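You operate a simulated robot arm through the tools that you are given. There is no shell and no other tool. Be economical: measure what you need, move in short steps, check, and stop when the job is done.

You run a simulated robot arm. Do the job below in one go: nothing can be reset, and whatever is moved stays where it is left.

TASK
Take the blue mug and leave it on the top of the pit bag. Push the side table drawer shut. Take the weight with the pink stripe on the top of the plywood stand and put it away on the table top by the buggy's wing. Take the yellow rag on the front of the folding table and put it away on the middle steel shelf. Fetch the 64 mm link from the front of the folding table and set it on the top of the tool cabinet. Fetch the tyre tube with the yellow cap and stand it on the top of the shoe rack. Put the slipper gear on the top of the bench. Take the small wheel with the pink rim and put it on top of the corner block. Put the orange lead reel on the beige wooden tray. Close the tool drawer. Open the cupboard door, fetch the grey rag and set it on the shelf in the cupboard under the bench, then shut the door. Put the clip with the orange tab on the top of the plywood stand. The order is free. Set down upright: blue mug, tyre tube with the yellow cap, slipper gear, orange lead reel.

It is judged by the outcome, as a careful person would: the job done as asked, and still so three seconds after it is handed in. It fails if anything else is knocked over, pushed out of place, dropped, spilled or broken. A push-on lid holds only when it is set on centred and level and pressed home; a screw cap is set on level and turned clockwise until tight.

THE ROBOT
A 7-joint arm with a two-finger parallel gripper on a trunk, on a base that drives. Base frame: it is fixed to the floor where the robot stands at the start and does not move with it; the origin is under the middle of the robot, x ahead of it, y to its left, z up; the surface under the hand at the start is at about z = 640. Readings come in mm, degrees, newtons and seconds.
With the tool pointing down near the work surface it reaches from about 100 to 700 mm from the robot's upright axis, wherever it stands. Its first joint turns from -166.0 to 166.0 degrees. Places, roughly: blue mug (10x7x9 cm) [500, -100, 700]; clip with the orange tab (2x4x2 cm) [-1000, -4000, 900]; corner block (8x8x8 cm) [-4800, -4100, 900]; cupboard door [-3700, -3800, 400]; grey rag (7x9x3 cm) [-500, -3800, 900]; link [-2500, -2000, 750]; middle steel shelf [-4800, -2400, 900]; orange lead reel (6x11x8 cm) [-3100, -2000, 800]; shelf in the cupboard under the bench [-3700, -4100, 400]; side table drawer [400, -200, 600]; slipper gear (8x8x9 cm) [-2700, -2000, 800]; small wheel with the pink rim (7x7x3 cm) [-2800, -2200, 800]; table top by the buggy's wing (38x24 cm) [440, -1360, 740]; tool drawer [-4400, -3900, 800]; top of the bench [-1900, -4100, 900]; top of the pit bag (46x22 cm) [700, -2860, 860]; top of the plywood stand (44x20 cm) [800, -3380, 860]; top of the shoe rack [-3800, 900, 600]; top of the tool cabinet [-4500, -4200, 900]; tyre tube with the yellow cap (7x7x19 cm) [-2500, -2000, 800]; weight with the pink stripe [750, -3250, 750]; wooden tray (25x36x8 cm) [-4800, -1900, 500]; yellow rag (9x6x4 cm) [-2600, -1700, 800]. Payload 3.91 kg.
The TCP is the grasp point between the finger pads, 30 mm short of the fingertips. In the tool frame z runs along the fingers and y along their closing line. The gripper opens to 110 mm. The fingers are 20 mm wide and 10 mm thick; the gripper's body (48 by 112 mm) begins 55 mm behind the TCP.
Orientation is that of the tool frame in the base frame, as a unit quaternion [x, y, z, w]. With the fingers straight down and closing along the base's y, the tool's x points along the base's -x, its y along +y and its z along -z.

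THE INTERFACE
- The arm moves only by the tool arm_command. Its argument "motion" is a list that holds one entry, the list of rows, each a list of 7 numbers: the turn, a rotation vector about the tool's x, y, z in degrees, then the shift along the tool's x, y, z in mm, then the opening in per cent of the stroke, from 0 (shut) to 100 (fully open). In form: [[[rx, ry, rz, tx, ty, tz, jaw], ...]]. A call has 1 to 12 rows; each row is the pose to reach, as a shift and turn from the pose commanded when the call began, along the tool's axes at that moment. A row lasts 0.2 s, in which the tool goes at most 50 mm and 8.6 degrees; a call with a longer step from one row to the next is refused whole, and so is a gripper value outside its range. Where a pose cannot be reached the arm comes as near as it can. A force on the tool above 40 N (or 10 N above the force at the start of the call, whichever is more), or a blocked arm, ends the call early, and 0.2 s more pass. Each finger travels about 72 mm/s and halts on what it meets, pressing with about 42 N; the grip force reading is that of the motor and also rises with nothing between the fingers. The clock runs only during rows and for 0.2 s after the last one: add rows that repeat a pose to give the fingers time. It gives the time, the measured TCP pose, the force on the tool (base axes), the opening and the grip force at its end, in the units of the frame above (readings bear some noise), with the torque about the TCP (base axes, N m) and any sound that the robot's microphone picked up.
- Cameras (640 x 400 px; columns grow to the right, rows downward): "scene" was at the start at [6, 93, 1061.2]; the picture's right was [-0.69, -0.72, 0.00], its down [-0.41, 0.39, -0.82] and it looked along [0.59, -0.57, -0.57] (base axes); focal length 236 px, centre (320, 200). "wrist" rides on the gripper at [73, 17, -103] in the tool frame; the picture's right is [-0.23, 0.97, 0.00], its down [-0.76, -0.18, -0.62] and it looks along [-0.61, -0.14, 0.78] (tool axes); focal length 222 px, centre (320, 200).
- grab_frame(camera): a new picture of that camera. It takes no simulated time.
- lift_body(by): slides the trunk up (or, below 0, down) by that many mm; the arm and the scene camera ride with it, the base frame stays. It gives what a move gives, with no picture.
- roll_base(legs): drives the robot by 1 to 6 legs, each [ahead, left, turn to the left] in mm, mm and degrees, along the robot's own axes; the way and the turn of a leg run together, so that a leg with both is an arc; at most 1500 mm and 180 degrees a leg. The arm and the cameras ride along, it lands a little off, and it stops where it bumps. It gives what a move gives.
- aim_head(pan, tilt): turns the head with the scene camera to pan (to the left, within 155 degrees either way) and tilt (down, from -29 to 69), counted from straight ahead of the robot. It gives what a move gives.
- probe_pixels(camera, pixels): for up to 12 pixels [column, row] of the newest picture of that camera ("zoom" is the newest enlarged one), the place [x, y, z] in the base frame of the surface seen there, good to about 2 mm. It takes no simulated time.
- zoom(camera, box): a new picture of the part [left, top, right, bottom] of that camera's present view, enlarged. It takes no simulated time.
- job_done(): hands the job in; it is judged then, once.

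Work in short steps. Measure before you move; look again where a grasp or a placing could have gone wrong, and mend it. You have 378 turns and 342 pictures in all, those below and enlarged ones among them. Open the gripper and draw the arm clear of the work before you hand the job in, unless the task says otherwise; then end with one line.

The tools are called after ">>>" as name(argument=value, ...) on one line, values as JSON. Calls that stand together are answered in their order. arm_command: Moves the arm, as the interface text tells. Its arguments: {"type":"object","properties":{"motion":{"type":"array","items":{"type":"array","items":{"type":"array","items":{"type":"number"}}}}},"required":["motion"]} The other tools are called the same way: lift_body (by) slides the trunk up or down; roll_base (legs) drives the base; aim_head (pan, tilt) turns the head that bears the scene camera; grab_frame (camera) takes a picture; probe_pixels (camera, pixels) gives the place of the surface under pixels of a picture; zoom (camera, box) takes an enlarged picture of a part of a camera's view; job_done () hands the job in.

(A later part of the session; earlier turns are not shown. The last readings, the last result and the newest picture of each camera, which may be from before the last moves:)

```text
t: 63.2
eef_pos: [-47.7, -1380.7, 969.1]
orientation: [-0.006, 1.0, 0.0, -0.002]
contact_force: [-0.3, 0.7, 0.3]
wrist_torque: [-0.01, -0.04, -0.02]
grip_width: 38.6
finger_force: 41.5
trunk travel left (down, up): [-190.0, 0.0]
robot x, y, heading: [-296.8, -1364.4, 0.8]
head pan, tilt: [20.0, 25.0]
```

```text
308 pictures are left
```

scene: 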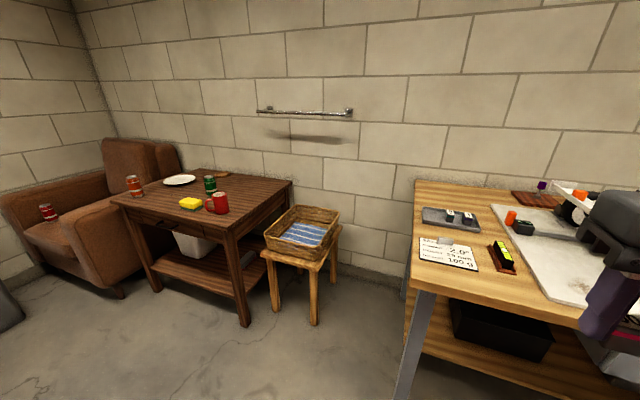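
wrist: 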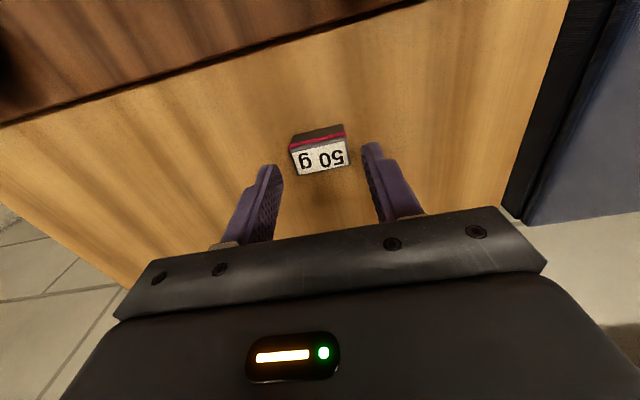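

I probe the near end of the table to relate it to the region around (440,-1360).

>>> probe_pixels(camera="scene", pixels=[[450, 222], [447, 253], [502, 265], [415, 182], [412, 275], [560, 260], [520, 222], [570, 212], [555, 300], [490, 210], [495, 190], [580, 200]])

>>> zoom(camera="scene", box=[400, 150, 640, 340])

>>> grab_frame(camera="wrist")

```text
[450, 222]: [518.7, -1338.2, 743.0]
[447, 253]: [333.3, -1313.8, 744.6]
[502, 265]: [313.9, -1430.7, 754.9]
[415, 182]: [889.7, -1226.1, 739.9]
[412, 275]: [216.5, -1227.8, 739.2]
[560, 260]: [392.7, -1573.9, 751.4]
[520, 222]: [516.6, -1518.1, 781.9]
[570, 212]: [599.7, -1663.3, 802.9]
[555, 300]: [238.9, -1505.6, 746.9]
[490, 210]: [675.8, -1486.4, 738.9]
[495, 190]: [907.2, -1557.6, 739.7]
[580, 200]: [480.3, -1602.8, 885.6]
```

```text
2.11 times, centred on (520, 245) of scene
```

zoom: 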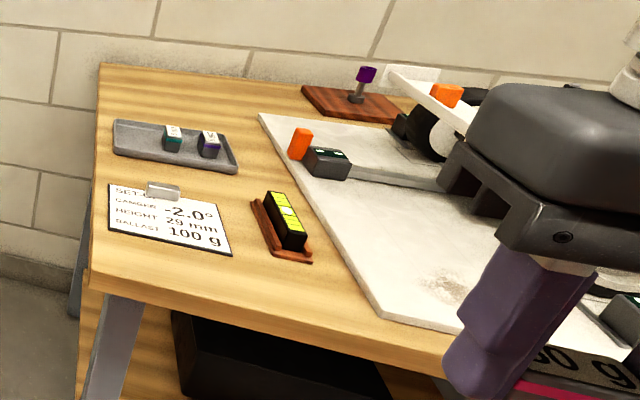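

```text
306 pictures are left
```

wrist: 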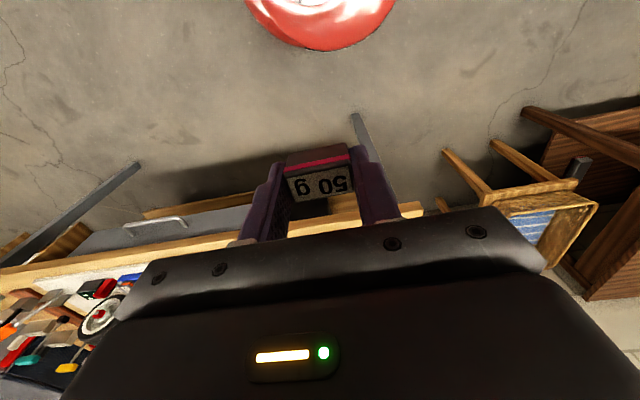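

I look for a free patch between the weight tray, the setup sheet and the small board, probing the edges in the enlarged view.

>>> probe_pixels(camera="zoom", pixels=[[237, 170], [195, 190], [231, 255], [254, 200], [270, 192], [310, 262], [260, 118], [320, 210], [110, 150], [215, 190], [250, 150], [280, 170]])

```text
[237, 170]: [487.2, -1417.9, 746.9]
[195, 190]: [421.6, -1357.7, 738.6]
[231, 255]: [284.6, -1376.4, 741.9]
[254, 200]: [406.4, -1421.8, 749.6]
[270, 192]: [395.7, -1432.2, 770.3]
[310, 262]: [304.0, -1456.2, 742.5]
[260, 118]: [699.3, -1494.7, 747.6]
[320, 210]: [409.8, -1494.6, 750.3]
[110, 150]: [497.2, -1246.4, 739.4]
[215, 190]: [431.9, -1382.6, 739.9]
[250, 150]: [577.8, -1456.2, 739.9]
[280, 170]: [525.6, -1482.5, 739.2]
```

A free strip lies at x 415–487, y around -1380, between tray and sheet. I drive 185 mm closer and lower the trunk somewhat for reach.

>>> roll_base(legs=[[185, 0, 0]])

>>> lift_body(by=-65)

```text
t: 64.8
eef_pos: [138.6, -1377.4, 969.4]
orientation: [-0.007, 1.0, 0.0, -0.002]
contact_force: [0.0, 0.2, -0.2]
wrist_torque: [0.01, -0.02, 0.0]
grip_width: 38.5
finger_force: 42.6
trunk travel left (down, up): [-190.0, 0.0]
robot x, y, heading: [-106.3, -1359.7, 0.8]
head pan, tilt: [20.0, 25.0]
```

```text
t: 65.8
eef_pos: [138.7, -1376.9, 903.8]
orientation: [-0.006, 1.0, 0.0, -0.001]
contact_force: [0.6, 0.3, -0.9]
wrist_torque: [0.0, -0.03, 0.02]
grip_width: 39.0
finger_force: 42.0
trunk travel left (down, up): [-125.0, 65.0]
robot x, y, heading: [-107.6, -1357.6, 1.1]
head pan, tilt: [20.0, 25.0]
```

I carry the weight to above (452,-1380) at z≈850 and check with the cameras.

>>> arm_command(motion=[[[0, 0, 0, -45, -1, 0, 15], [0, 0, 0, -90, -2, 5, 15], [0, 0, 0, -135, -3, 10, 15], [0, 0, 0, -180, -4, 20, 15], [0, 0, 0, -225, -5, 30, 15], [0, 0, 0, -270, -6, 40, 15], [0, 0, 0, -313, -8, 54, 15]]])

>>> grab_frame(camera="wrist")

>>> zoom(camera="scene", box=[400, 150, 640, 340])

```text
t: 67.4
eef_pos: [450.6, -1380.6, 850.0]
orientation: [-0.006, 1.0, 0.0, -0.001]
contact_force: [-0.7, -0.5, 1.1]
wrist_torque: [0.01, -0.05, 0.01]
grip_width: 38.9
finger_force: 41.4
trunk travel left (down, up): [-125.0, 65.0]
robot x, y, heading: [-109.5, -1356.4, 0.9]
head pan, tilt: [20.0, 25.0]
```

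```text
305 pictures are left
```

wrist: 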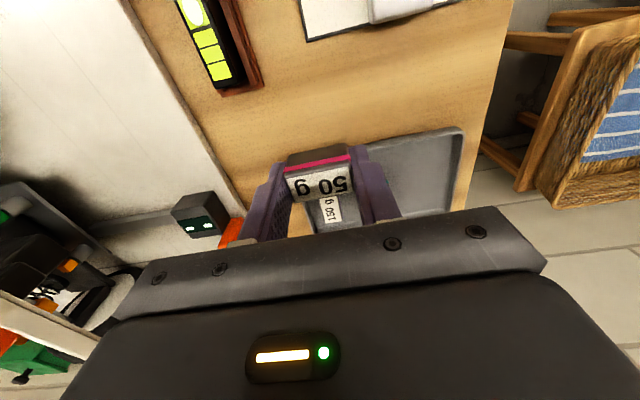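

```text
2.11 times, centred on (520, 245) of scene
```

zoom: 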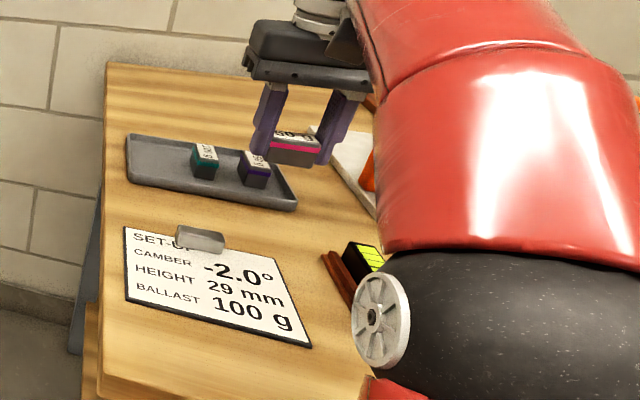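

I check the tray's near edge and the sheet in the wrist view so the strip is sure.

>>> probe_pixels(camera="wrist", pixels=[[400, 141], [460, 130], [310, 40], [420, 15], [300, 120], [380, 110], [222, 95], [245, 210]])

```text
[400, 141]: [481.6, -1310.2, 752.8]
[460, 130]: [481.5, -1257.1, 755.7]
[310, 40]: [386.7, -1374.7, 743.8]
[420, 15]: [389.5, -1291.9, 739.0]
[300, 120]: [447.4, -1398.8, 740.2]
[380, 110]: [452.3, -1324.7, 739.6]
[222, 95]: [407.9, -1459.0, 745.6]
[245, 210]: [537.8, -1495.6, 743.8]
```

The strip is x≈410–480; I lower at x≈446 to the table.

>>> arm_command(motion=[[[0, 0, 0, 5, 0, 30, 15], [0, 0, 0, 5, 0, 60, 15], [0, 0, 0, 5, 0, 72, 15], [0, 0, 0, 5, 0, 77, 15], [0, 0, 0, 5, 0, 77, 40], [0, 0, 0, 5, 0, 77, 52], [0, 0, 0, 5, 0, 77, 52], [0, 0, 0, 5, 0, 50, 52], [0, 0, 0, 5, 0, 10, 52], [0, 0, 0, 5, 0, -20, 52]]])

>>> grab_frame(camera="wrist")

```text
t: 69.6
eef_pos: [447.3, -1380.2, 858.5]
orientation: [-0.008, 1.0, -0.001, -0.002]
contact_force: [-0.1, 0.5, -0.2]
wrist_torque: [0.02, -0.04, 0.03]
grip_width: 57.4
finger_force: 0.1
out of reach, approached as far as the arm can: row 10
trunk travel left (down, up): [-125.0, 65.0]
robot x, y, heading: [-108.6, -1359.0, 0.8]
head pan, tilt: [20.0, 25.0]
```

```text
303 pictures are left
```

wrist: 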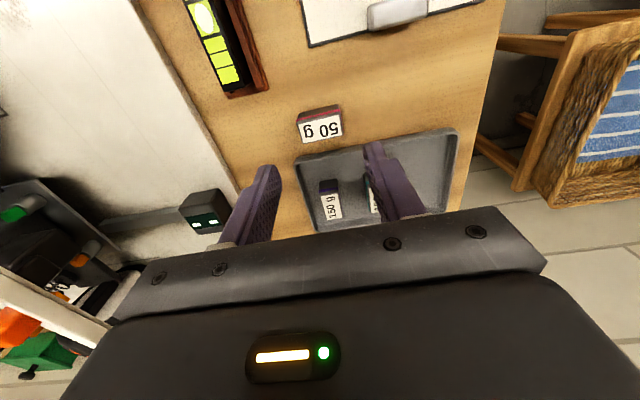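

The weight is placed, clear of the tray. Next the clip: I retract the arm, then drive to face the long bench near x≈-1000.

>>> arm_command(motion=[[[0, 0, 0, 45, 0, 0, 60], [0, 0, 0, 90, 0, -20, 100], [0, 0, 0, 135, 0, -35, 100], [0, 0, 0, 180, 0, -45, 100], [0, 0, 0, 225, 0, -50, 100]]])

>>> roll_base(legs=[[-300, 0, 0], [0, 0, -91], [1450, 0, 0], [400, -590, 0]])

>>> aim_head(pan=25, tilt=25)

>>> grab_frame(camera="scene")

>>> aim_head(pan=-35, tilt=25)

>>> grab_frame(camera="scene")

```text
t: 70.8
eef_pos: [224.0, -1382.9, 910.0]
orientation: [-0.007, 1.0, 0.0, -0.002]
contact_force: [0.2, 0.4, -0.2]
wrist_torque: [0.01, 0.04, 0.03]
grip_width: 110.0
finger_force: 0.2
trunk travel left (down, up): [-125.0, 65.0]
robot x, y, heading: [-107.1, -1361.0, 1.1]
head pan, tilt: [20.0, 25.0]
```

```text
t: 87.1
eef_pos: [-1032.5, -3552.6, 909.6]
orientation: [0.709, 0.705, 0.001, -0.001]
contact_force: [-0.1, -0.3, -0.1]
wrist_torque: [0.0, 0.0, -0.01]
grip_width: 110.2
finger_force: 0.0
trunk travel left (down, up): [-125.0, 65.0]
robot x, y, heading: [-1006.4, -3218.9, -90.0]
head pan, tilt: [20.0, 25.0]
```

```text
t: 87.8
eef_pos: [-1033.5, -3552.6, 910.8]
orientation: [0.709, 0.705, 0.0, -0.001]
contact_force: [-0.3, -0.1, -0.2]
wrist_torque: [0.0, 0.0, 0.0]
grip_width: 110.2
finger_force: 0.1
trunk travel left (down, up): [-125.0, 65.0]
robot x, y, heading: [-1001.6, -3226.4, -89.9]
head pan, tilt: [25.0, 25.0]
```

```text
302 pictures are left
```

scene: 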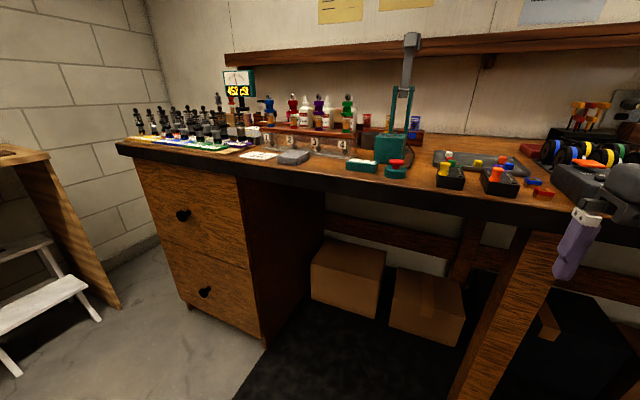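

```text
t: 89.0
eef_pos: [-1032.8, -3552.2, 910.2]
orientation: [0.709, 0.705, 0.001, -0.001]
contact_force: [0.4, -0.4, -0.1]
wrist_torque: [-0.01, 0.01, 0.02]
grip_width: 110.1
finger_force: 0.1
trunk travel left (down, up): [-125.0, 65.0]
robot x, y, heading: [-1002.9, -3222.9, -89.8]
head pan, tilt: [-35.0, 25.0]
```

```text
301 pictures are left
```

scene: 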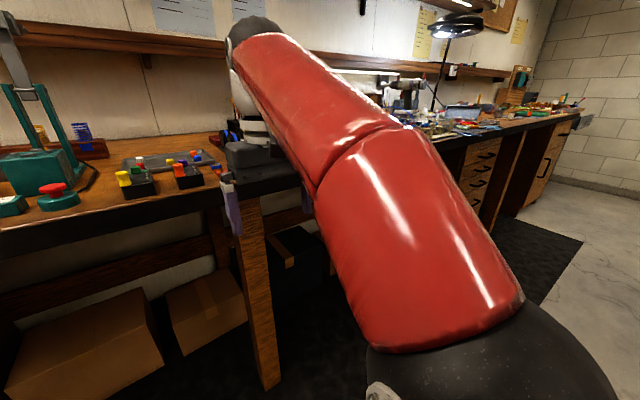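

The bench is busy. I turn the head back to pan 25 and enlarge the area with the small battery-like items and clips, and the grey rag.

>>> aim_head(pan=20, tilt=30)

>>> zoom(camera="scene", box=[430, 60, 640, 200])

>>> zoom(camera="scene", box=[230, 60, 440, 200])

```text
t: 90.3
eef_pos: [-1033.0, -3552.6, 909.8]
orientation: [0.709, 0.706, 0.001, -0.001]
contact_force: [0.6, 0.0, 0.6]
wrist_torque: [0.02, 0.02, -0.01]
grip_width: 110.0
finger_force: 0.1
trunk travel left (down, up): [-125.0, 65.0]
robot x, y, heading: [-1002.8, -3219.2, -89.8]
head pan, tilt: [20.0, 30.0]
```

```text
2.86 times, centred on (535, 130) of scene
```

zoom: 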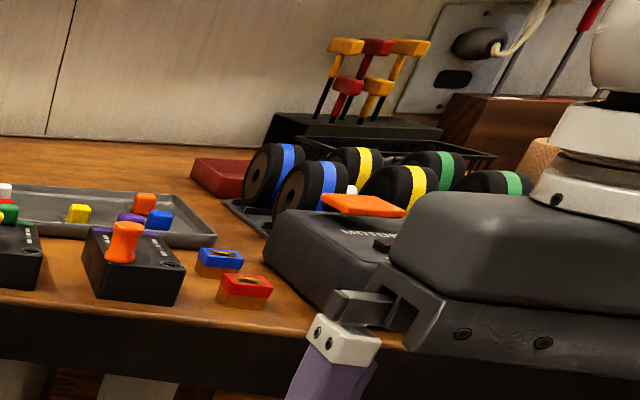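

```text
2.86 times, centred on (335, 130) of scene
```

zoom: 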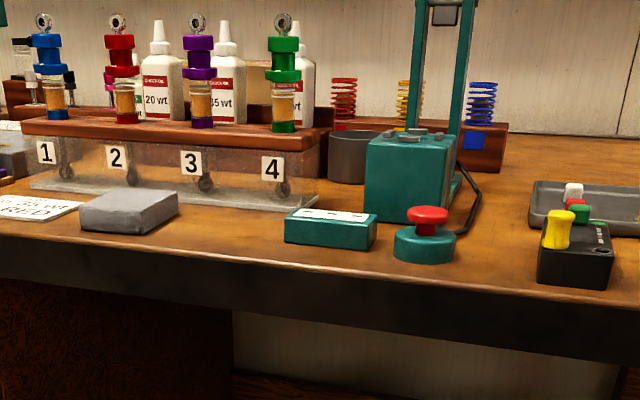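

The orange cube in the grey tray (scene ≈(474,131)) may be the clip's tab. I enlarge more and probe.

>>> zoom(camera="scene", box=[410, 105, 510, 170])

>>> probe_pixels(camera="zoom", pixels=[[405, 160], [405, 175], [450, 215], [370, 215], [230, 195], [345, 260]])

```text
6.15 times, centred on (460, 138) of scene
```

zoom: 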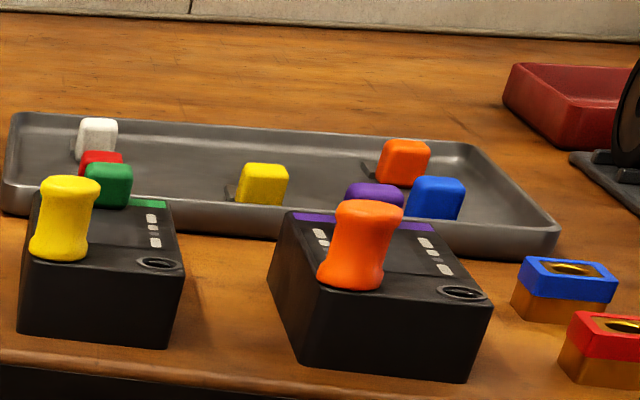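

```text
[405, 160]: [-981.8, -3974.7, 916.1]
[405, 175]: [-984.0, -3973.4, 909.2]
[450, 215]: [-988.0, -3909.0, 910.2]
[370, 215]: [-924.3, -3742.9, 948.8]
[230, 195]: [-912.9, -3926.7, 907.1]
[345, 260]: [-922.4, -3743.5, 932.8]
```

The orange clip is in the tray at about (-983,-3980), tab top z≈920. I raise the trunk, take a fresh scene picture and probe the tall things around it.

>>> lift_body(by=65)

>>> grab_frame(camera="scene")

>>> zoom(camera="scene", box=[400, 90, 560, 200])

```text
t: 91.3
eef_pos: [-1032.3, -3552.4, 974.3]
orientation: [0.709, 0.705, 0.001, -0.001]
contact_force: [-0.5, 0.2, 0.8]
wrist_torque: [0.02, 0.0, 0.05]
grip_width: 109.9
finger_force: 0.2
trunk travel left (down, up): [-190.0, 0.0]
robot x, y, heading: [-1003.1, -3221.4, -90.0]
head pan, tilt: [20.0, 30.0]
```

```text
297 pictures are left
```

scene: 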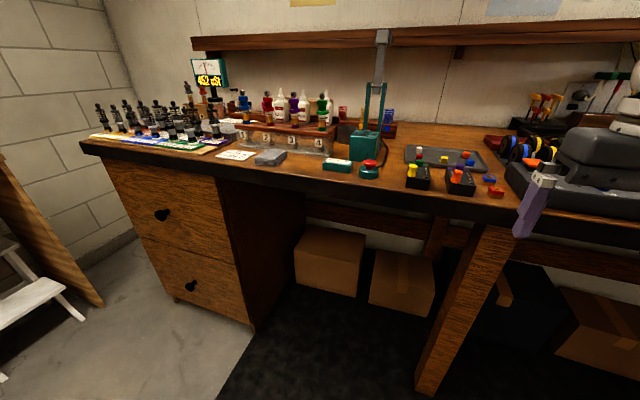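

```text
3.64 times, centred on (480, 145) of scene
```

zoom: 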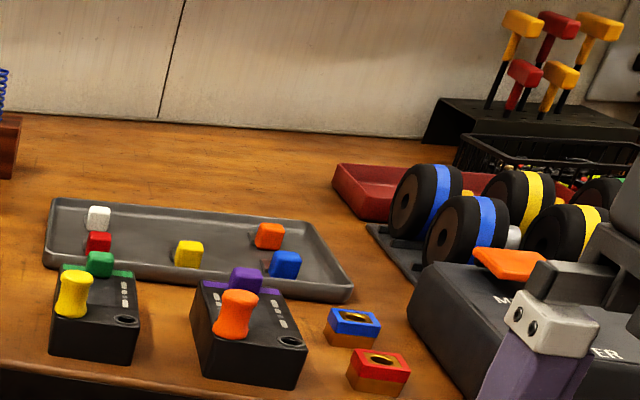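

>>> probe_pixels(camera="zoom", pixels=[[270, 228], [270, 242], [285, 258], [238, 295], [505, 255], [440, 200], [330, 165], [120, 202], [348, 288], [430, 170], [500, 300], [250, 200]])

```text
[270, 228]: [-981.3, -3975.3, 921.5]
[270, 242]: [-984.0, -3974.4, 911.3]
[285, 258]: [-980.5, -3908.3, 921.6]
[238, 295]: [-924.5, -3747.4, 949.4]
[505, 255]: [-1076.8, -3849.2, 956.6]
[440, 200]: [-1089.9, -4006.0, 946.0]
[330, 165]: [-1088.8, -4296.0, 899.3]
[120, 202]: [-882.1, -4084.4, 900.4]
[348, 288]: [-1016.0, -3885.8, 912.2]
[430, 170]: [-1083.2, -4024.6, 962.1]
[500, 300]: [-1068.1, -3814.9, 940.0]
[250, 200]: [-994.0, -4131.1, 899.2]
```

The cube's at about x -983, y -3985; tyres to its right reach z≈965. I drive 150 ahead and 45 left to line up, then look with the wrist camera.

>>> roll_base(legs=[[150, 45, 0]])

>>> arm_command(motion=[[[0, 0, 0, -40, 0, 0, 60], [0, 0, 0, -80, 0, 0, 50], [0, 0, 0, -115, 0, 0, 50], [0, 0, 0, -150, 0, 0, 50]]])

>>> grab_frame(camera="wrist")

```text
t: 92.7
eef_pos: [-987.8, -3700.8, 974.8]
orientation: [0.708, 0.706, 0.001, 0.0]
contact_force: [0.8, 0.0, 0.2]
wrist_torque: [-0.01, 0.0, -0.03]
grip_width: 110.1
finger_force: 0.0
trunk travel left (down, up): [-190.0, 0.0]
robot x, y, heading: [-957.2, -3369.3, -90.0]
head pan, tilt: [20.0, 30.0]
```

```text
t: 93.7
eef_pos: [-987.7, -3839.3, 971.1]
orientation: [0.708, 0.706, -0.001, 0.0]
contact_force: [0.4, -0.1, 0.9]
wrist_torque: [-0.04, 0.01, 0.04]
grip_width: 55.1
finger_force: 0.0
out of reach, approached as far as the arm can: row 4
trunk travel left (down, up): [-190.0, 0.0]
robot x, y, heading: [-956.7, -3369.7, -89.8]
head pan, tilt: [20.0, 30.0]
```

```text
295 pictures are left
```

wrist: 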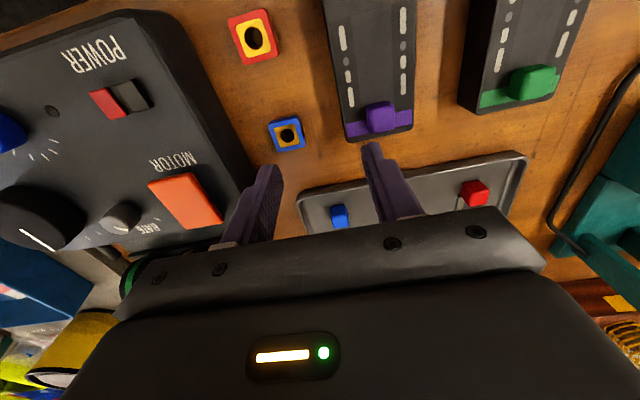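

The jaws hang short of the tray. I go 100 mm further at z≈955 to bring the orange clip in view.

>>> arm_command(motion=[[[0, 0, 0, -40, 0, 5, 50], [0, 0, 0, -75, 0, 15, 50], [0, 0, 0, -105, 0, 22, 50]]])

>>> grab_frame(camera="wrist")

```text
t: 94.6
eef_pos: [-986.9, -3913.5, 943.4]
orientation: [0.709, 0.705, -0.006, 0.003]
contact_force: [0.8, -0.7, 14.9]
wrist_torque: [0.08, 0.5, 0.05]
grip_width: 54.5
finger_force: 0.1
out of reach, approached as far as the arm can: row 1, 2, 3
trunk travel left (down, up): [-190.0, 0.0]
robot x, y, heading: [-957.8, -3369.9, -90.1]
head pan, tilt: [20.0, 30.0]
stopped in row 3: the force on the tool passed its limit at 72 N (the readings are from after the stop); the commanded pose is now the measured one
```

```text
294 pictures are left
```

wrist: 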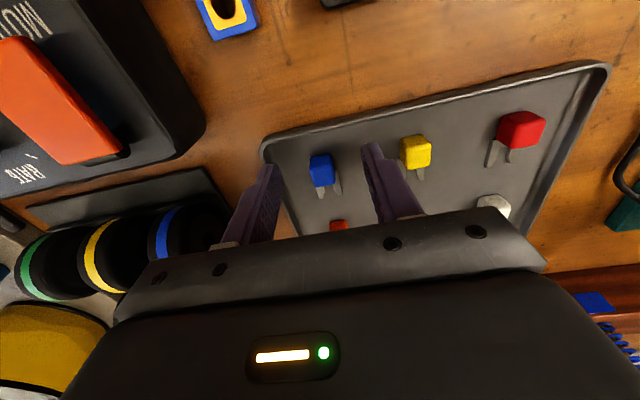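

A fingertip touched the tray's rim because the arm sagged at its reach limit. I retreat back and up, then bring the base closer for more height.

>>> arm_command(motion=[[[0, 0, 0, 10, 0, -10, 50], [0, 0, 0, 40, 0, -25, 50], [0, 0, 0, 80, 0, -30, 50], [0, 0, 0, 125, 0, -30, 50], [0, 0, 0, 170, 0, -30, 50], [0, 0, 0, 210, 0, -30, 50]]])

>>> zoom(camera="scene", box=[410, 90, 570, 200])

>>> probe_pixels(camera="zoom", pixels=[[270, 228], [348, 288], [120, 202], [285, 258], [300, 310], [50, 250]])

```text
t: 96.0
eef_pos: [-985.0, -3704.4, 968.6]
orientation: [0.71, 0.704, -0.005, 0.001]
contact_force: [0.1, 0.1, 0.2]
wrist_torque: [0.04, 0.01, -0.03]
grip_width: 54.8
finger_force: 0.1
out of reach, approached as far as the arm can: row 1, 2
trunk travel left (down, up): [-190.0, 0.0]
robot x, y, heading: [-955.7, -3372.6, -89.8]
head pan, tilt: [20.0, 30.0]
```

```text
3.64 times, centred on (490, 145) of scene
```

zoom: 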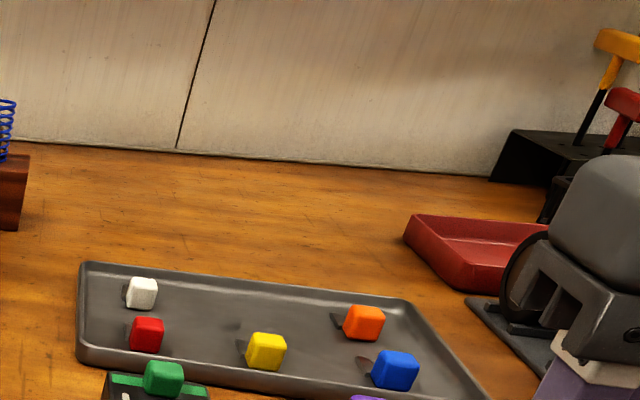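

```text
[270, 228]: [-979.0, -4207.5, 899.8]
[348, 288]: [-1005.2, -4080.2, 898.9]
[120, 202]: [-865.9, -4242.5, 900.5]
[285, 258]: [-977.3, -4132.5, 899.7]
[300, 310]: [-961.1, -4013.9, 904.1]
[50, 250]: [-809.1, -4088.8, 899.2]
```

Tray undisturbed. Clips have prongs pointing away from me, so closing along x on the cube suits. I probe the orange cube and rim edges.

>>> probe_pixels(camera="zoom", pixels=[[364, 310], [348, 325], [375, 330], [365, 308], [338, 320], [398, 358], [400, 300], [470, 385], [266, 340], [440, 340]])

>>> roll_base(legs=[[75, 0, 0]])

```text
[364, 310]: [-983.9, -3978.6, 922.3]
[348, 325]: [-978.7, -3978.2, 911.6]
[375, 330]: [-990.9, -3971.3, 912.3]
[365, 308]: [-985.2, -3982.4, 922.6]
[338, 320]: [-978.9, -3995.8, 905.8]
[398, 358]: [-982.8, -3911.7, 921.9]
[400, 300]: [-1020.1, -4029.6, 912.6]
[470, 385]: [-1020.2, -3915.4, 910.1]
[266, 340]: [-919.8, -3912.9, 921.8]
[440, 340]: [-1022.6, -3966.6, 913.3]
```

```text
t: 97.0
eef_pos: [-986.2, -3779.7, 968.4]
orientation: [0.71, 0.704, -0.005, 0.002]
contact_force: [0.4, -0.3, -1.2]
wrist_torque: [0.0, 0.0, -0.02]
grip_width: 55.0
finger_force: 0.2
trunk travel left (down, up): [-190.0, 0.0]
robot x, y, heading: [-954.1, -3443.7, -89.8]
head pan, tilt: [20.0, 30.0]
```

Clip centre ≈(-984,-3983). With the jaws at 42 mm I approach at a height of ~950 and check.

>>> arm_command(motion=[[[0, 0, 0, -40, 1, 2, 38], [0, 0, 0, -80, 1, 5, 38], [0, 0, 0, -120, 2, 8, 38], [0, 0, 0, -160, 2, 13, 38], [0, 0, 0, -203, 2, 22, 38], [0, 0, 0, -203, 2, 22, 38]]])

>>> grab_frame(camera="wrist")

>>> zoom(camera="scene", box=[430, 100, 590, 210])

```text
t: 98.4
eef_pos: [-984.1, -3972.1, 950.3]
orientation: [0.71, 0.705, -0.006, 0.003]
contact_force: [0.0, 0.0, -0.3]
wrist_torque: [0.0, -0.03, 0.02]
grip_width: 42.1
finger_force: 0.1
out of reach, approached as far as the arm can: row 5, 6
trunk travel left (down, up): [-190.0, 0.0]
robot x, y, heading: [-959.0, -3445.3, -90.0]
head pan, tilt: [20.0, 30.0]
```

```text
292 pictures are left
```

wrist: 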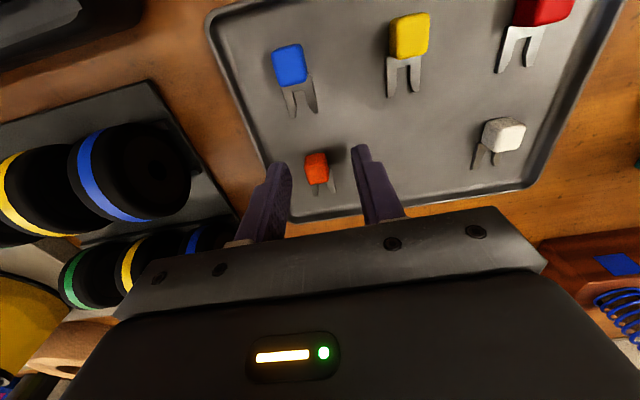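

```text
3.64 times, centred on (510, 155) of scene
```

zoom: 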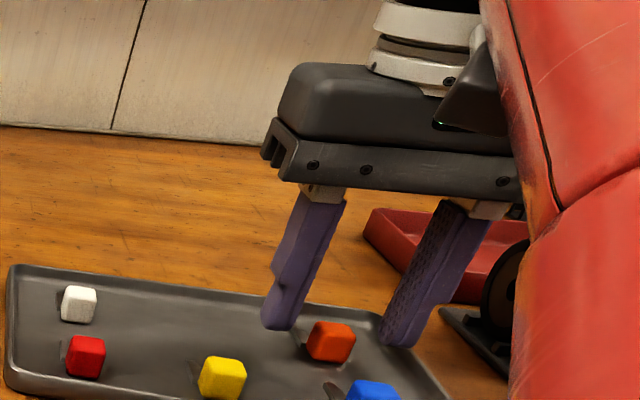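

I probe the orange cube and floor in the wrist view for the final centring.

>>> probe_pixels(camera="wrist", pixels=[[307, 165], [326, 162], [316, 155], [317, 175], [330, 188], [312, 190], [345, 200], [275, 160]])

```text
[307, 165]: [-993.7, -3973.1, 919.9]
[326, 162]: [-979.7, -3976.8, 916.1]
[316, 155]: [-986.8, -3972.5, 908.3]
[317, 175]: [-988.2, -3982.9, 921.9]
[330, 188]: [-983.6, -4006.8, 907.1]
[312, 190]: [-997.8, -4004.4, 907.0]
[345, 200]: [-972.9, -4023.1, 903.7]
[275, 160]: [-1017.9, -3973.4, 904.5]
```

>>> arm_command(motion=[[[0, 0, 0, -5, -2, 6, 36], [0, 0, 0, -9, -2, 13, 36], [0, 0, 0, -9, -2, 13, 36]]])

```text
t: 99.2
eef_pos: [-986.9, -3981.5, 937.0]
orientation: [0.71, 0.704, -0.005, 0.002]
contact_force: [0.0, -0.1, 0.0]
wrist_torque: [0.03, 0.01, 0.01]
grip_width: 39.6
finger_force: 0.1
trunk travel left (down, up): [-190.0, 0.0]
robot x, y, heading: [-956.5, -3447.1, -90.1]
head pan, tilt: [20.0, 30.0]
```

The jaws are at (-987,-3981.5,937), tips 3 mm above the tray floor. I close and lift a little.

>>> arm_command(motion=[[[0, 0, 0, 0, 0, 0, 20], [0, 0, 0, 0, 0, 0, 8], [0, 0, 0, 0, 0, 0, 8], [0, 0, 0, 0, 0, -5, 8], [0, 0, 0, 10, 0, -15, 8], [0, 0, 0, 25, 0, -20, 8], [0, 0, 0, 50, 0, -25, 8]]])

>>> grab_frame(camera="wrist")

```text
t: 100.8
eef_pos: [-986.0, -3930.5, 961.5]
orientation: [0.709, 0.705, -0.005, 0.001]
contact_force: [-0.5, 0.2, -1.3]
wrist_torque: [0.02, 0.0, 0.03]
grip_width: 11.5
finger_force: 41.8
trunk travel left (down, up): [-190.0, 0.0]
robot x, y, heading: [-958.8, -3444.8, -89.9]
head pan, tilt: [20.0, 30.0]
```

```text
290 pictures are left
```

wrist: 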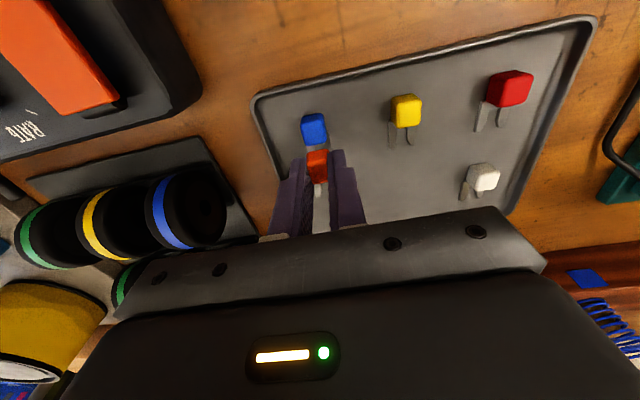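

The clip is held by its tab. I retract up and back, then drive to the plywood stand pose used before.

>>> arm_command(motion=[[[0, 0, 0, 30, 0, -5, 8], [0, 0, 0, 75, 0, -8, 8], [0, 0, 0, 120, 0, -10, 8], [0, 0, 0, 165, 0, -10, 8], [0, 0, 0, 200, 0, -10, 8]]])

>>> roll_base(legs=[[-200, 0, 0], [0, 0, 90], [1100, -50, 0]])

>>> aim_head(pan=15, tilt=25)

>>> grab_frame(camera="wrist")

>>> grab_frame(camera="scene")

```text
t: 102.0
eef_pos: [-985.2, -3731.8, 969.6]
orientation: [0.71, 0.704, -0.004, 0.002]
contact_force: [-0.8, -0.5, -0.2]
wrist_torque: [0.02, -0.02, -0.02]
grip_width: 12.0
finger_force: 41.8
trunk travel left (down, up): [-190.0, 0.0]
robot x, y, heading: [-958.7, -3443.7, -90.2]
head pan, tilt: [20.0, 30.0]
```

```text
t: 112.7
eef_pos: [438.6, -3331.4, 970.0]
orientation: [0.008, 1.0, -0.002, 0.006]
contact_force: [-0.8, 0.2, -1.2]
wrist_torque: [0.01, 0.0, 0.0]
grip_width: 11.8
finger_force: 42.2
trunk travel left (down, up): [-190.0, 0.0]
robot x, y, heading: [152.4, -3302.1, -0.5]
head pan, tilt: [20.0, 30.0]
```

```text
t: 113.4
eef_pos: [439.7, -3331.4, 968.6]
orientation: [0.007, 1.0, -0.002, 0.006]
contact_force: [-0.1, -0.1, -0.7]
wrist_torque: [0.01, -0.02, 0.02]
grip_width: 11.8
finger_force: 42.2
trunk travel left (down, up): [-190.0, 0.0]
robot x, y, heading: [152.7, -3301.9, -0.5]
head pan, tilt: [15.0, 25.0]
```

```text
289 pictures are left
```

wrist: 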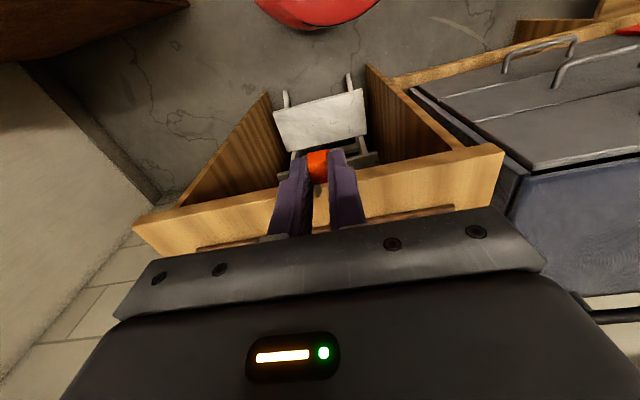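

```text
288 pictures are left
```

scene: 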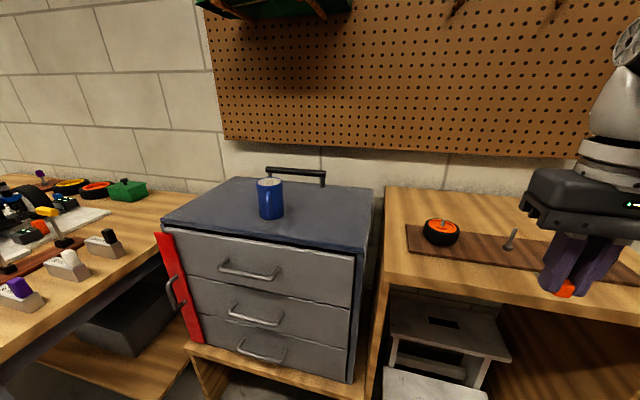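

The clip hangs level. I move the base 40 mm closer, then cross between the spindles at y≈-3315 to the free top behind the board.

>>> roll_base(legs=[[40, 0, 0]])

>>> arm_command(motion=[[[0, 0, 0, 0, 18, 0, 8], [0, 0, 0, -45, 19, 0, 8], [0, 0, 0, -90, 19, 3, 8], [0, 0, 0, -135, 20, 8, 8], [0, 0, 0, -180, 20, 12, 8], [0, 0, 0, -225, 21, 20, 8], [0, 0, 0, -265, 21, 35, 8], [0, 0, 0, -265, 21, 60, 8]]])

>>> grab_frame(camera="wrist")

>>> zoom(camera="scene", box=[380, 120, 580, 275])

```text
t: 114.2
eef_pos: [478.8, -3330.8, 969.2]
orientation: [0.008, 1.0, -0.002, 0.005]
contact_force: [-0.1, 0.0, 0.0]
wrist_torque: [0.01, 0.04, 0.03]
grip_width: 11.8
finger_force: 42.3
trunk travel left (down, up): [-190.0, 0.0]
robot x, y, heading: [192.7, -3300.7, -0.5]
head pan, tilt: [15.0, 25.0]
```

```text
t: 116.0
eef_pos: [744.8, -3313.7, 912.5]
orientation: [0.008, 1.0, -0.001, 0.006]
contact_force: [-0.2, -0.1, -0.5]
wrist_torque: [-0.02, -0.02, 0.01]
grip_width: 11.8
finger_force: 42.0
trunk travel left (down, up): [-190.0, 0.0]
robot x, y, heading: [191.0, -3303.3, -0.5]
head pan, tilt: [15.0, 25.0]
```

```text
287 pictures are left
```

wrist: 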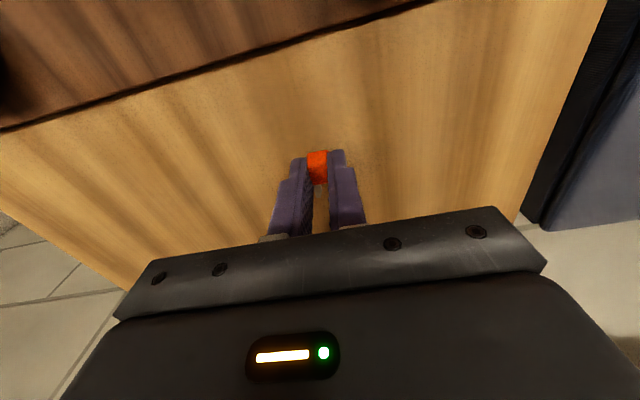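

```text
2.58 times, centred on (480, 198) of scene
```

zoom: 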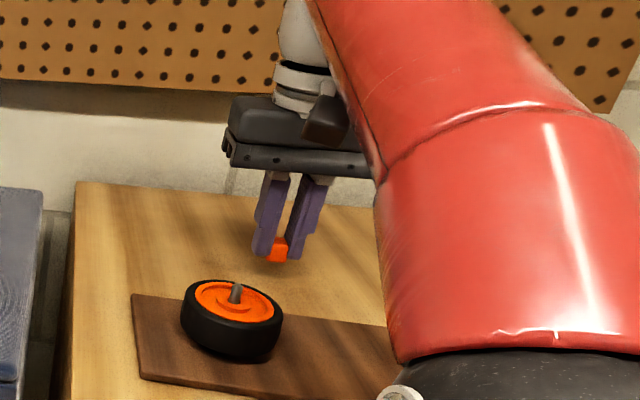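

I lower to z≈893, release and rise.

>>> arm_command(motion=[[[0, 0, 0, -8, 0, 10, 8], [0, 0, 0, -8, 0, 17, 8], [0, 0, 0, -8, 0, 19.5, 8], [0, 0, 0, -8, 0, 19.5, 20], [0, 0, 0, -8, 0, 19.5, 36], [0, 0, 0, -8, 0, 10, 36], [0, 0, 0, 5, 0, -5, 36], [0, 0, 0, 35, 0, -25, 36], [0, 0, 0, 70, 0, -36, 36], [0, 0, 0, 115, 0, -45, 30]]])

>>> zoom(camera="scene", box=[380, 120, 580, 275])

```text
t: 118.2
eef_pos: [628.5, -3312.2, 954.8]
orientation: [0.008, 1.0, -0.002, 0.005]
contact_force: [0.5, 0.6, -0.2]
wrist_torque: [-0.02, 0.06, 0.02]
grip_width: 33.1
finger_force: 0.1
trunk travel left (down, up): [-190.0, 0.0]
robot x, y, heading: [189.8, -3300.2, -0.2]
head pan, tilt: [15.0, 25.0]
```

```text
2.58 times, centred on (480, 198) of scene
```

zoom: 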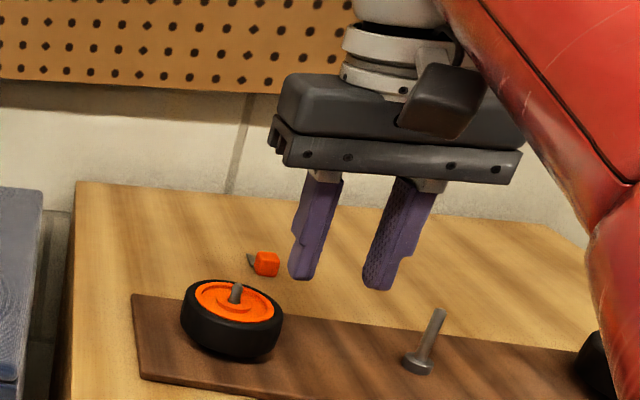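

The clip lies on the stand. I retract and drive along the bench front to the cupboard door at x≈-3700.

>>> arm_command(motion=[[[0, 0, 0, 45, 0, -5, 30], [0, 0, 0, 90, 0, -10, 0], [0, 0, 0, 135, 0, -10, 0], [0, 0, 0, 150, 0, -10, 0]]])

>>> roll_base(legs=[[-490, 0, 0], [0, 0, -90], [-100, -1450, 0], [0, -1450, 0], [0, -400, 0]])

>>> aim_head(pan=25, tilt=30)

>>> grab_frame(camera="scene")

>>> aim_head(pan=-40, tilt=30)

>>> grab_frame(camera="scene")

```text
t: 119.2
eef_pos: [477.5, -3310.0, 965.6]
orientation: [0.008, 1.0, -0.002, 0.005]
contact_force: [0.3, 0.6, 0.2]
wrist_torque: [-0.02, 0.06, -0.01]
grip_width: 0.0
finger_force: 37.7
trunk travel left (down, up): [-190.0, 0.0]
robot x, y, heading: [190.5, -3299.9, -0.5]
head pan, tilt: [15.0, 25.0]
```

```text
t: 141.6
eef_pos: [-3599.2, -3459.2, 964.5]
orientation: [0.715, 0.699, -0.005, 0.002]
contact_force: [0.6, -1.1, 0.6]
wrist_torque: [0.03, 0.04, 0.0]
grip_width: 0.1
finger_force: 38.1
trunk travel left (down, up): [-190.0, 0.0]
robot x, y, heading: [-3588.9, -3174.6, -90.7]
head pan, tilt: [15.0, 25.0]
```

```text
t: 142.4
eef_pos: [-3598.9, -3459.2, 965.0]
orientation: [0.715, 0.699, -0.004, 0.002]
contact_force: [0.0, 0.2, -0.5]
wrist_torque: [0.04, 0.01, -0.02]
grip_width: 0.0
finger_force: 37.8
trunk travel left (down, up): [-190.0, 0.0]
robot x, y, heading: [-3587.9, -3173.6, -90.6]
head pan, tilt: [25.0, 30.0]
```

```text
284 pictures are left
```

scene: 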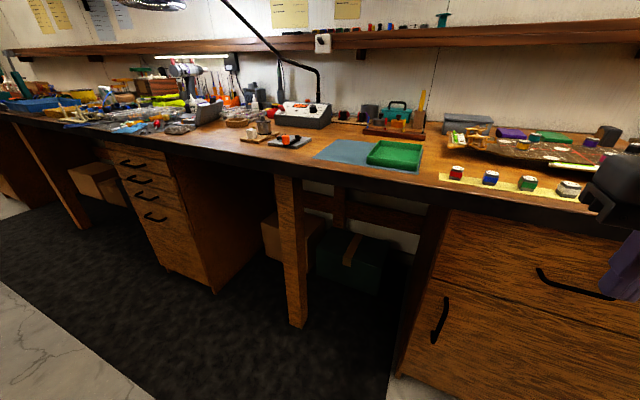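

```text
t: 143.7
eef_pos: [-3600.2, -3458.6, 965.7]
orientation: [0.714, 0.7, -0.005, 0.002]
contact_force: [0.1, 0.2, -1.0]
wrist_torque: [0.05, 0.05, 0.02]
grip_width: 0.0
finger_force: 37.4
trunk travel left (down, up): [-190.0, 0.0]
robot x, y, heading: [-3590.2, -3172.8, -90.6]
head pan, tilt: [-40.0, 30.0]
```

```text
283 pictures are left
```

scene: 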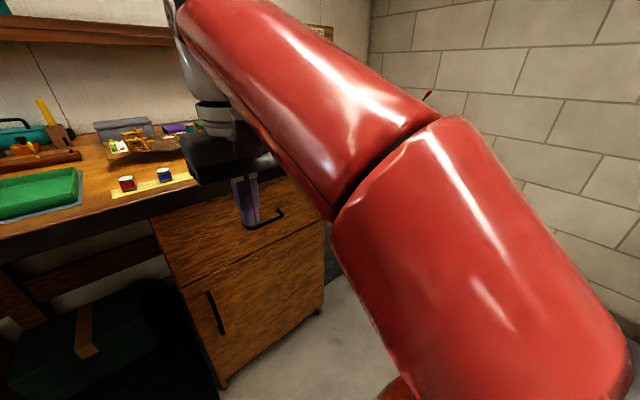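

The cupboard is the cabinet with a drawer above and a door with a vertical handle at (215,312). I probe its handle and corners.

>>> probe_pixels(camera="scene", pixels=[[209, 294], [215, 312], [222, 332], [185, 292], [225, 383], [323, 228], [322, 305], [270, 290], [278, 212], [155, 235], [270, 225], [240, 280]])

>>> zoom(camera="scene", box=[140, 180, 340, 400])

```text
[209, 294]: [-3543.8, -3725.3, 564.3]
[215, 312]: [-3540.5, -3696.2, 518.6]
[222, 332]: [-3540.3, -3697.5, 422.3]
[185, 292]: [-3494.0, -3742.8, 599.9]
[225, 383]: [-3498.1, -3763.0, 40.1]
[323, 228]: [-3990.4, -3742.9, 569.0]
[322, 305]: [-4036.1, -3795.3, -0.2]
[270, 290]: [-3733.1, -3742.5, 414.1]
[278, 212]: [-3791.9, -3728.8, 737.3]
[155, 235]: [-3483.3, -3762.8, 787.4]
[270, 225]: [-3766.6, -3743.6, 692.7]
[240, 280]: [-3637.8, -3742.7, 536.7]
```

```text
1.82 times, centred on (240, 290) of scene
```

zoom: 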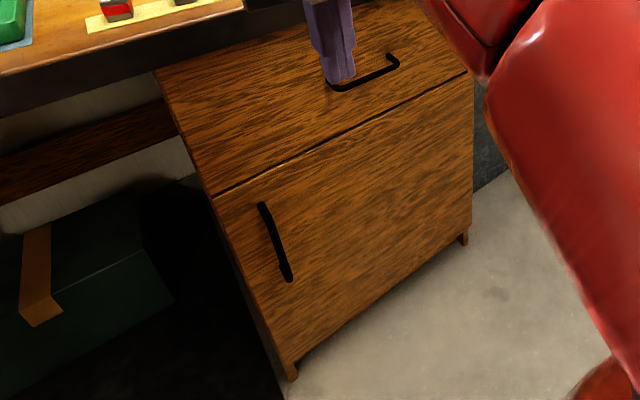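

The door's handle is a vertical bar at x≈-3541, z 410–570, y≈-3697; hinge side at x≈-3990. Before opening it I go on to the tool drawer at x≈-4400, since the open door would be in the way.

>>> roll_base(legs=[[0, -700, 0.6]])

>>> aim_head(pan=25, tilt=30)

>>> grab_frame(camera="scene")

>>> aim_head(pan=-45, tilt=30)

>>> grab_frame(camera="scene")

```text
t: 147.6
eef_pos: [-4296.2, -3456.3, 964.2]
orientation: [0.709, 0.705, -0.004, 0.002]
contact_force: [-0.1, 0.3, 0.2]
wrist_torque: [0.0, -0.01, -0.01]
grip_width: 0.0
finger_force: 37.4
trunk travel left (down, up): [-190.0, 0.0]
robot x, y, heading: [-4291.0, -3167.2, -90.0]
head pan, tilt: [-40.0, 30.0]
```

```text
t: 148.9
eef_pos: [-4295.9, -3455.3, 965.3]
orientation: [0.709, 0.705, -0.005, 0.002]
contact_force: [0.6, -0.6, 0.5]
wrist_torque: [-0.02, -0.01, -0.01]
grip_width: 0.0
finger_force: 38.0
trunk travel left (down, up): [-190.0, 0.0]
robot x, y, heading: [-4292.2, -3169.2, -90.0]
head pan, tilt: [25.0, 30.0]
```

```text
281 pictures are left
```

scene: 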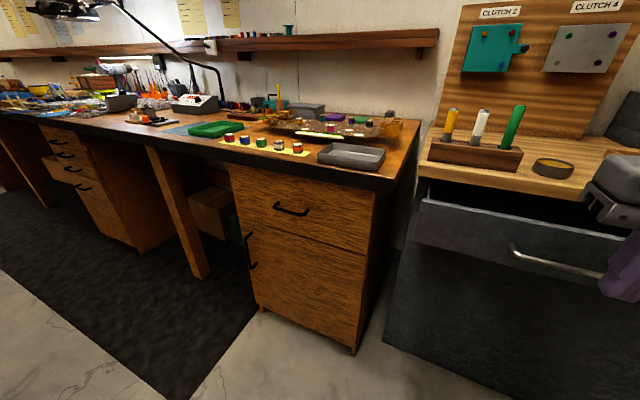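

```text
t: 150.3
eef_pos: [-4295.0, -3454.6, 965.6]
orientation: [0.709, 0.705, -0.005, 0.002]
contact_force: [0.5, 0.5, -0.3]
wrist_torque: [-0.01, 0.02, -0.01]
grip_width: 0.0
finger_force: 37.6
trunk travel left (down, up): [-190.0, 0.0]
robot x, y, heading: [-4288.8, -3165.8, -89.9]
head pan, tilt: [-45.0, 30.0]
```

```text
280 pictures are left
```

scene: 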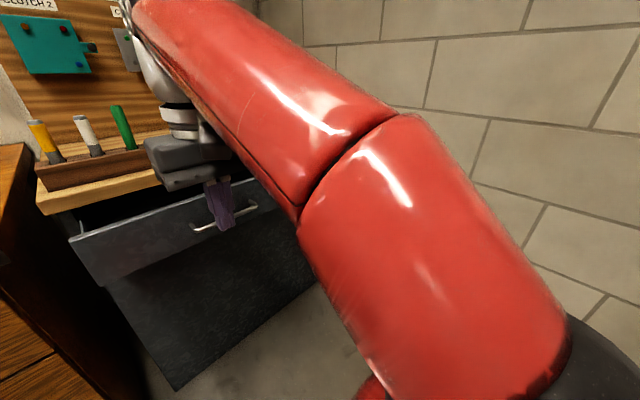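

The tool drawer juts from the tool cabinet; I probe its panel, handle, and the cabinet front below.

>>> probe_pixels(camera="scene", pixels=[[75, 240], [105, 280], [196, 228], [250, 206], [150, 240], [150, 320], [178, 385], [280, 190], [45, 212], [130, 182], [250, 280], [110, 205]])

```text
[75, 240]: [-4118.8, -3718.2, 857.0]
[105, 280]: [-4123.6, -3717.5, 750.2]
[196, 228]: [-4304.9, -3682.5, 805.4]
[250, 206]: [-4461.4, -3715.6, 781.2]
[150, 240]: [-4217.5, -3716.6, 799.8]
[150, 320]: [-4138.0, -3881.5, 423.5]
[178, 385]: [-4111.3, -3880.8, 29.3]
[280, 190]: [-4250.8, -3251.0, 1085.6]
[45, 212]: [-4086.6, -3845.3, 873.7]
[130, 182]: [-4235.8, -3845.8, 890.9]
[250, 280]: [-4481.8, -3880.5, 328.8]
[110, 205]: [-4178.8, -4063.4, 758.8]
```

The drawer panel is at y≈-3717 (z 750–857), the cabinet front at y≈-3881. I shall push it with the tool pointing forward so nothing meets the overhanging top; first align at x≈-4400, lower the trunk, and tilt the tool forward.

>>> roll_base(legs=[[0, -100, 0]])

>>> lift_body(by=-65)

>>> arm_command(motion=[[[0, -8, 0, -10, 0, 10, 0], [0, -16, 0, -20, 0, 20, 0], [0, -24, 0, -30, 0, 30, 0], [0, -32, 0, -40, 0, 40, 0], [0, -40, 0, -50, 0, 50, 0], [0, -48, 0, -60, 0, 60, 0], [0, -56, 0, -70, 0, 70, 0], [0, -64, 0, -80, 0, 80, 0], [0, -72, 0, -90, 0, 90, 0], [0, -80, 0, -100, 0, 100, 0], [0, -88, 0, -110, 0, 110, 0]]])

>>> aim_head(pan=25, tilt=30)

>>> grab_frame(camera="scene")

```text
t: 151.5
eef_pos: [-4396.6, -3455.9, 965.4]
orientation: [0.709, 0.705, -0.005, 0.002]
contact_force: [0.1, -0.7, 0.3]
wrist_torque: [0.0, -0.03, -0.02]
grip_width: 0.0
finger_force: 37.8
trunk travel left (down, up): [-190.0, 0.0]
robot x, y, heading: [-4391.1, -3171.0, -89.8]
head pan, tilt: [-45.0, 30.0]
```

```text
t: 152.5
eef_pos: [-4396.3, -3455.7, 900.0]
orientation: [0.709, 0.705, -0.005, 0.002]
contact_force: [1.0, 1.1, -0.1]
wrist_torque: [-0.01, 0.0, 0.01]
grip_width: 0.0
finger_force: 37.5
trunk travel left (down, up): [-125.0, 65.0]
robot x, y, heading: [-4389.2, -3170.9, -89.8]
head pan, tilt: [-45.0, 30.0]
```

```text
t: 154.9
eef_pos: [-4398.0, -3574.4, 805.9]
orientation: [0.506, 0.507, -0.495, 0.492]
contact_force: [-0.2, 0.9, 0.5]
wrist_torque: [0.02, 0.01, -0.04]
grip_width: 0.0
finger_force: 37.9
out of reach, approached as far as the arm can: row 11
trunk travel left (down, up): [-125.0, 65.0]
robot x, y, heading: [-4389.0, -3165.6, -89.8]
head pan, tilt: [-45.0, 30.0]
```

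```text
t: 156.3
eef_pos: [-4397.4, -3576.0, 807.0]
orientation: [0.507, 0.506, -0.495, 0.491]
contact_force: [0.3, -0.5, 0.3]
wrist_torque: [0.01, 0.0, 0.04]
grip_width: 0.1
finger_force: 37.5
trunk travel left (down, up): [-125.0, 65.0]
robot x, y, heading: [-4391.0, -3170.0, -89.7]
head pan, tilt: [25.0, 30.0]
```

```text
279 pictures are left
```

scene: 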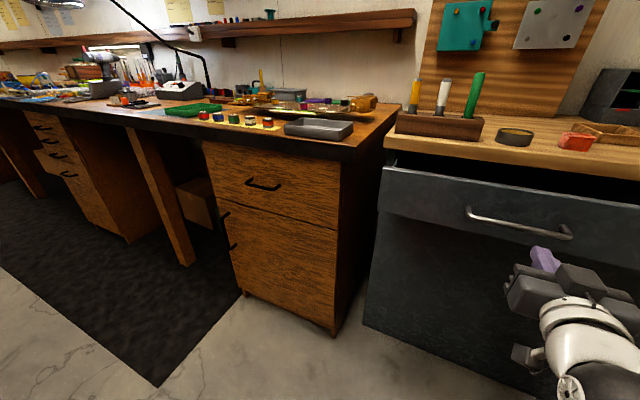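

I probe both handle ends and the panel ends to find the drawer's middle.

>>> probe_pixels(camera="scene", pixels=[[470, 211], [568, 233], [382, 185], [635, 240], [500, 200], [545, 255], [500, 240]])

>>> grab_frame(camera="wrist")

```text
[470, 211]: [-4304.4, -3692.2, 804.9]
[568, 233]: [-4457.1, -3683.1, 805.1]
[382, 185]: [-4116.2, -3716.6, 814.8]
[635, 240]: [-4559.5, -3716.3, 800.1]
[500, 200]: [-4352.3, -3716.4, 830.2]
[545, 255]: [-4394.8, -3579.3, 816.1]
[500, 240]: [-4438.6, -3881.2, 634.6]
```

```text
278 pictures are left
```

wrist: 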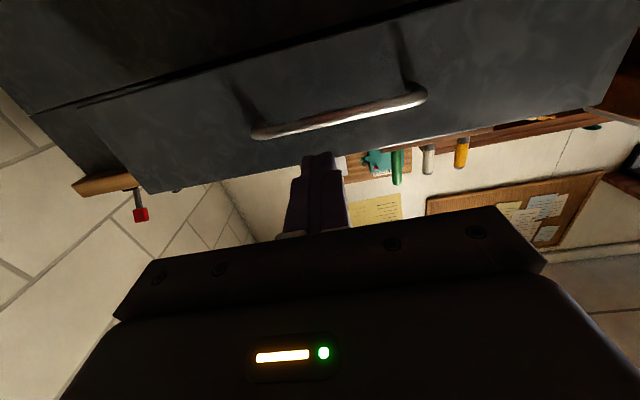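

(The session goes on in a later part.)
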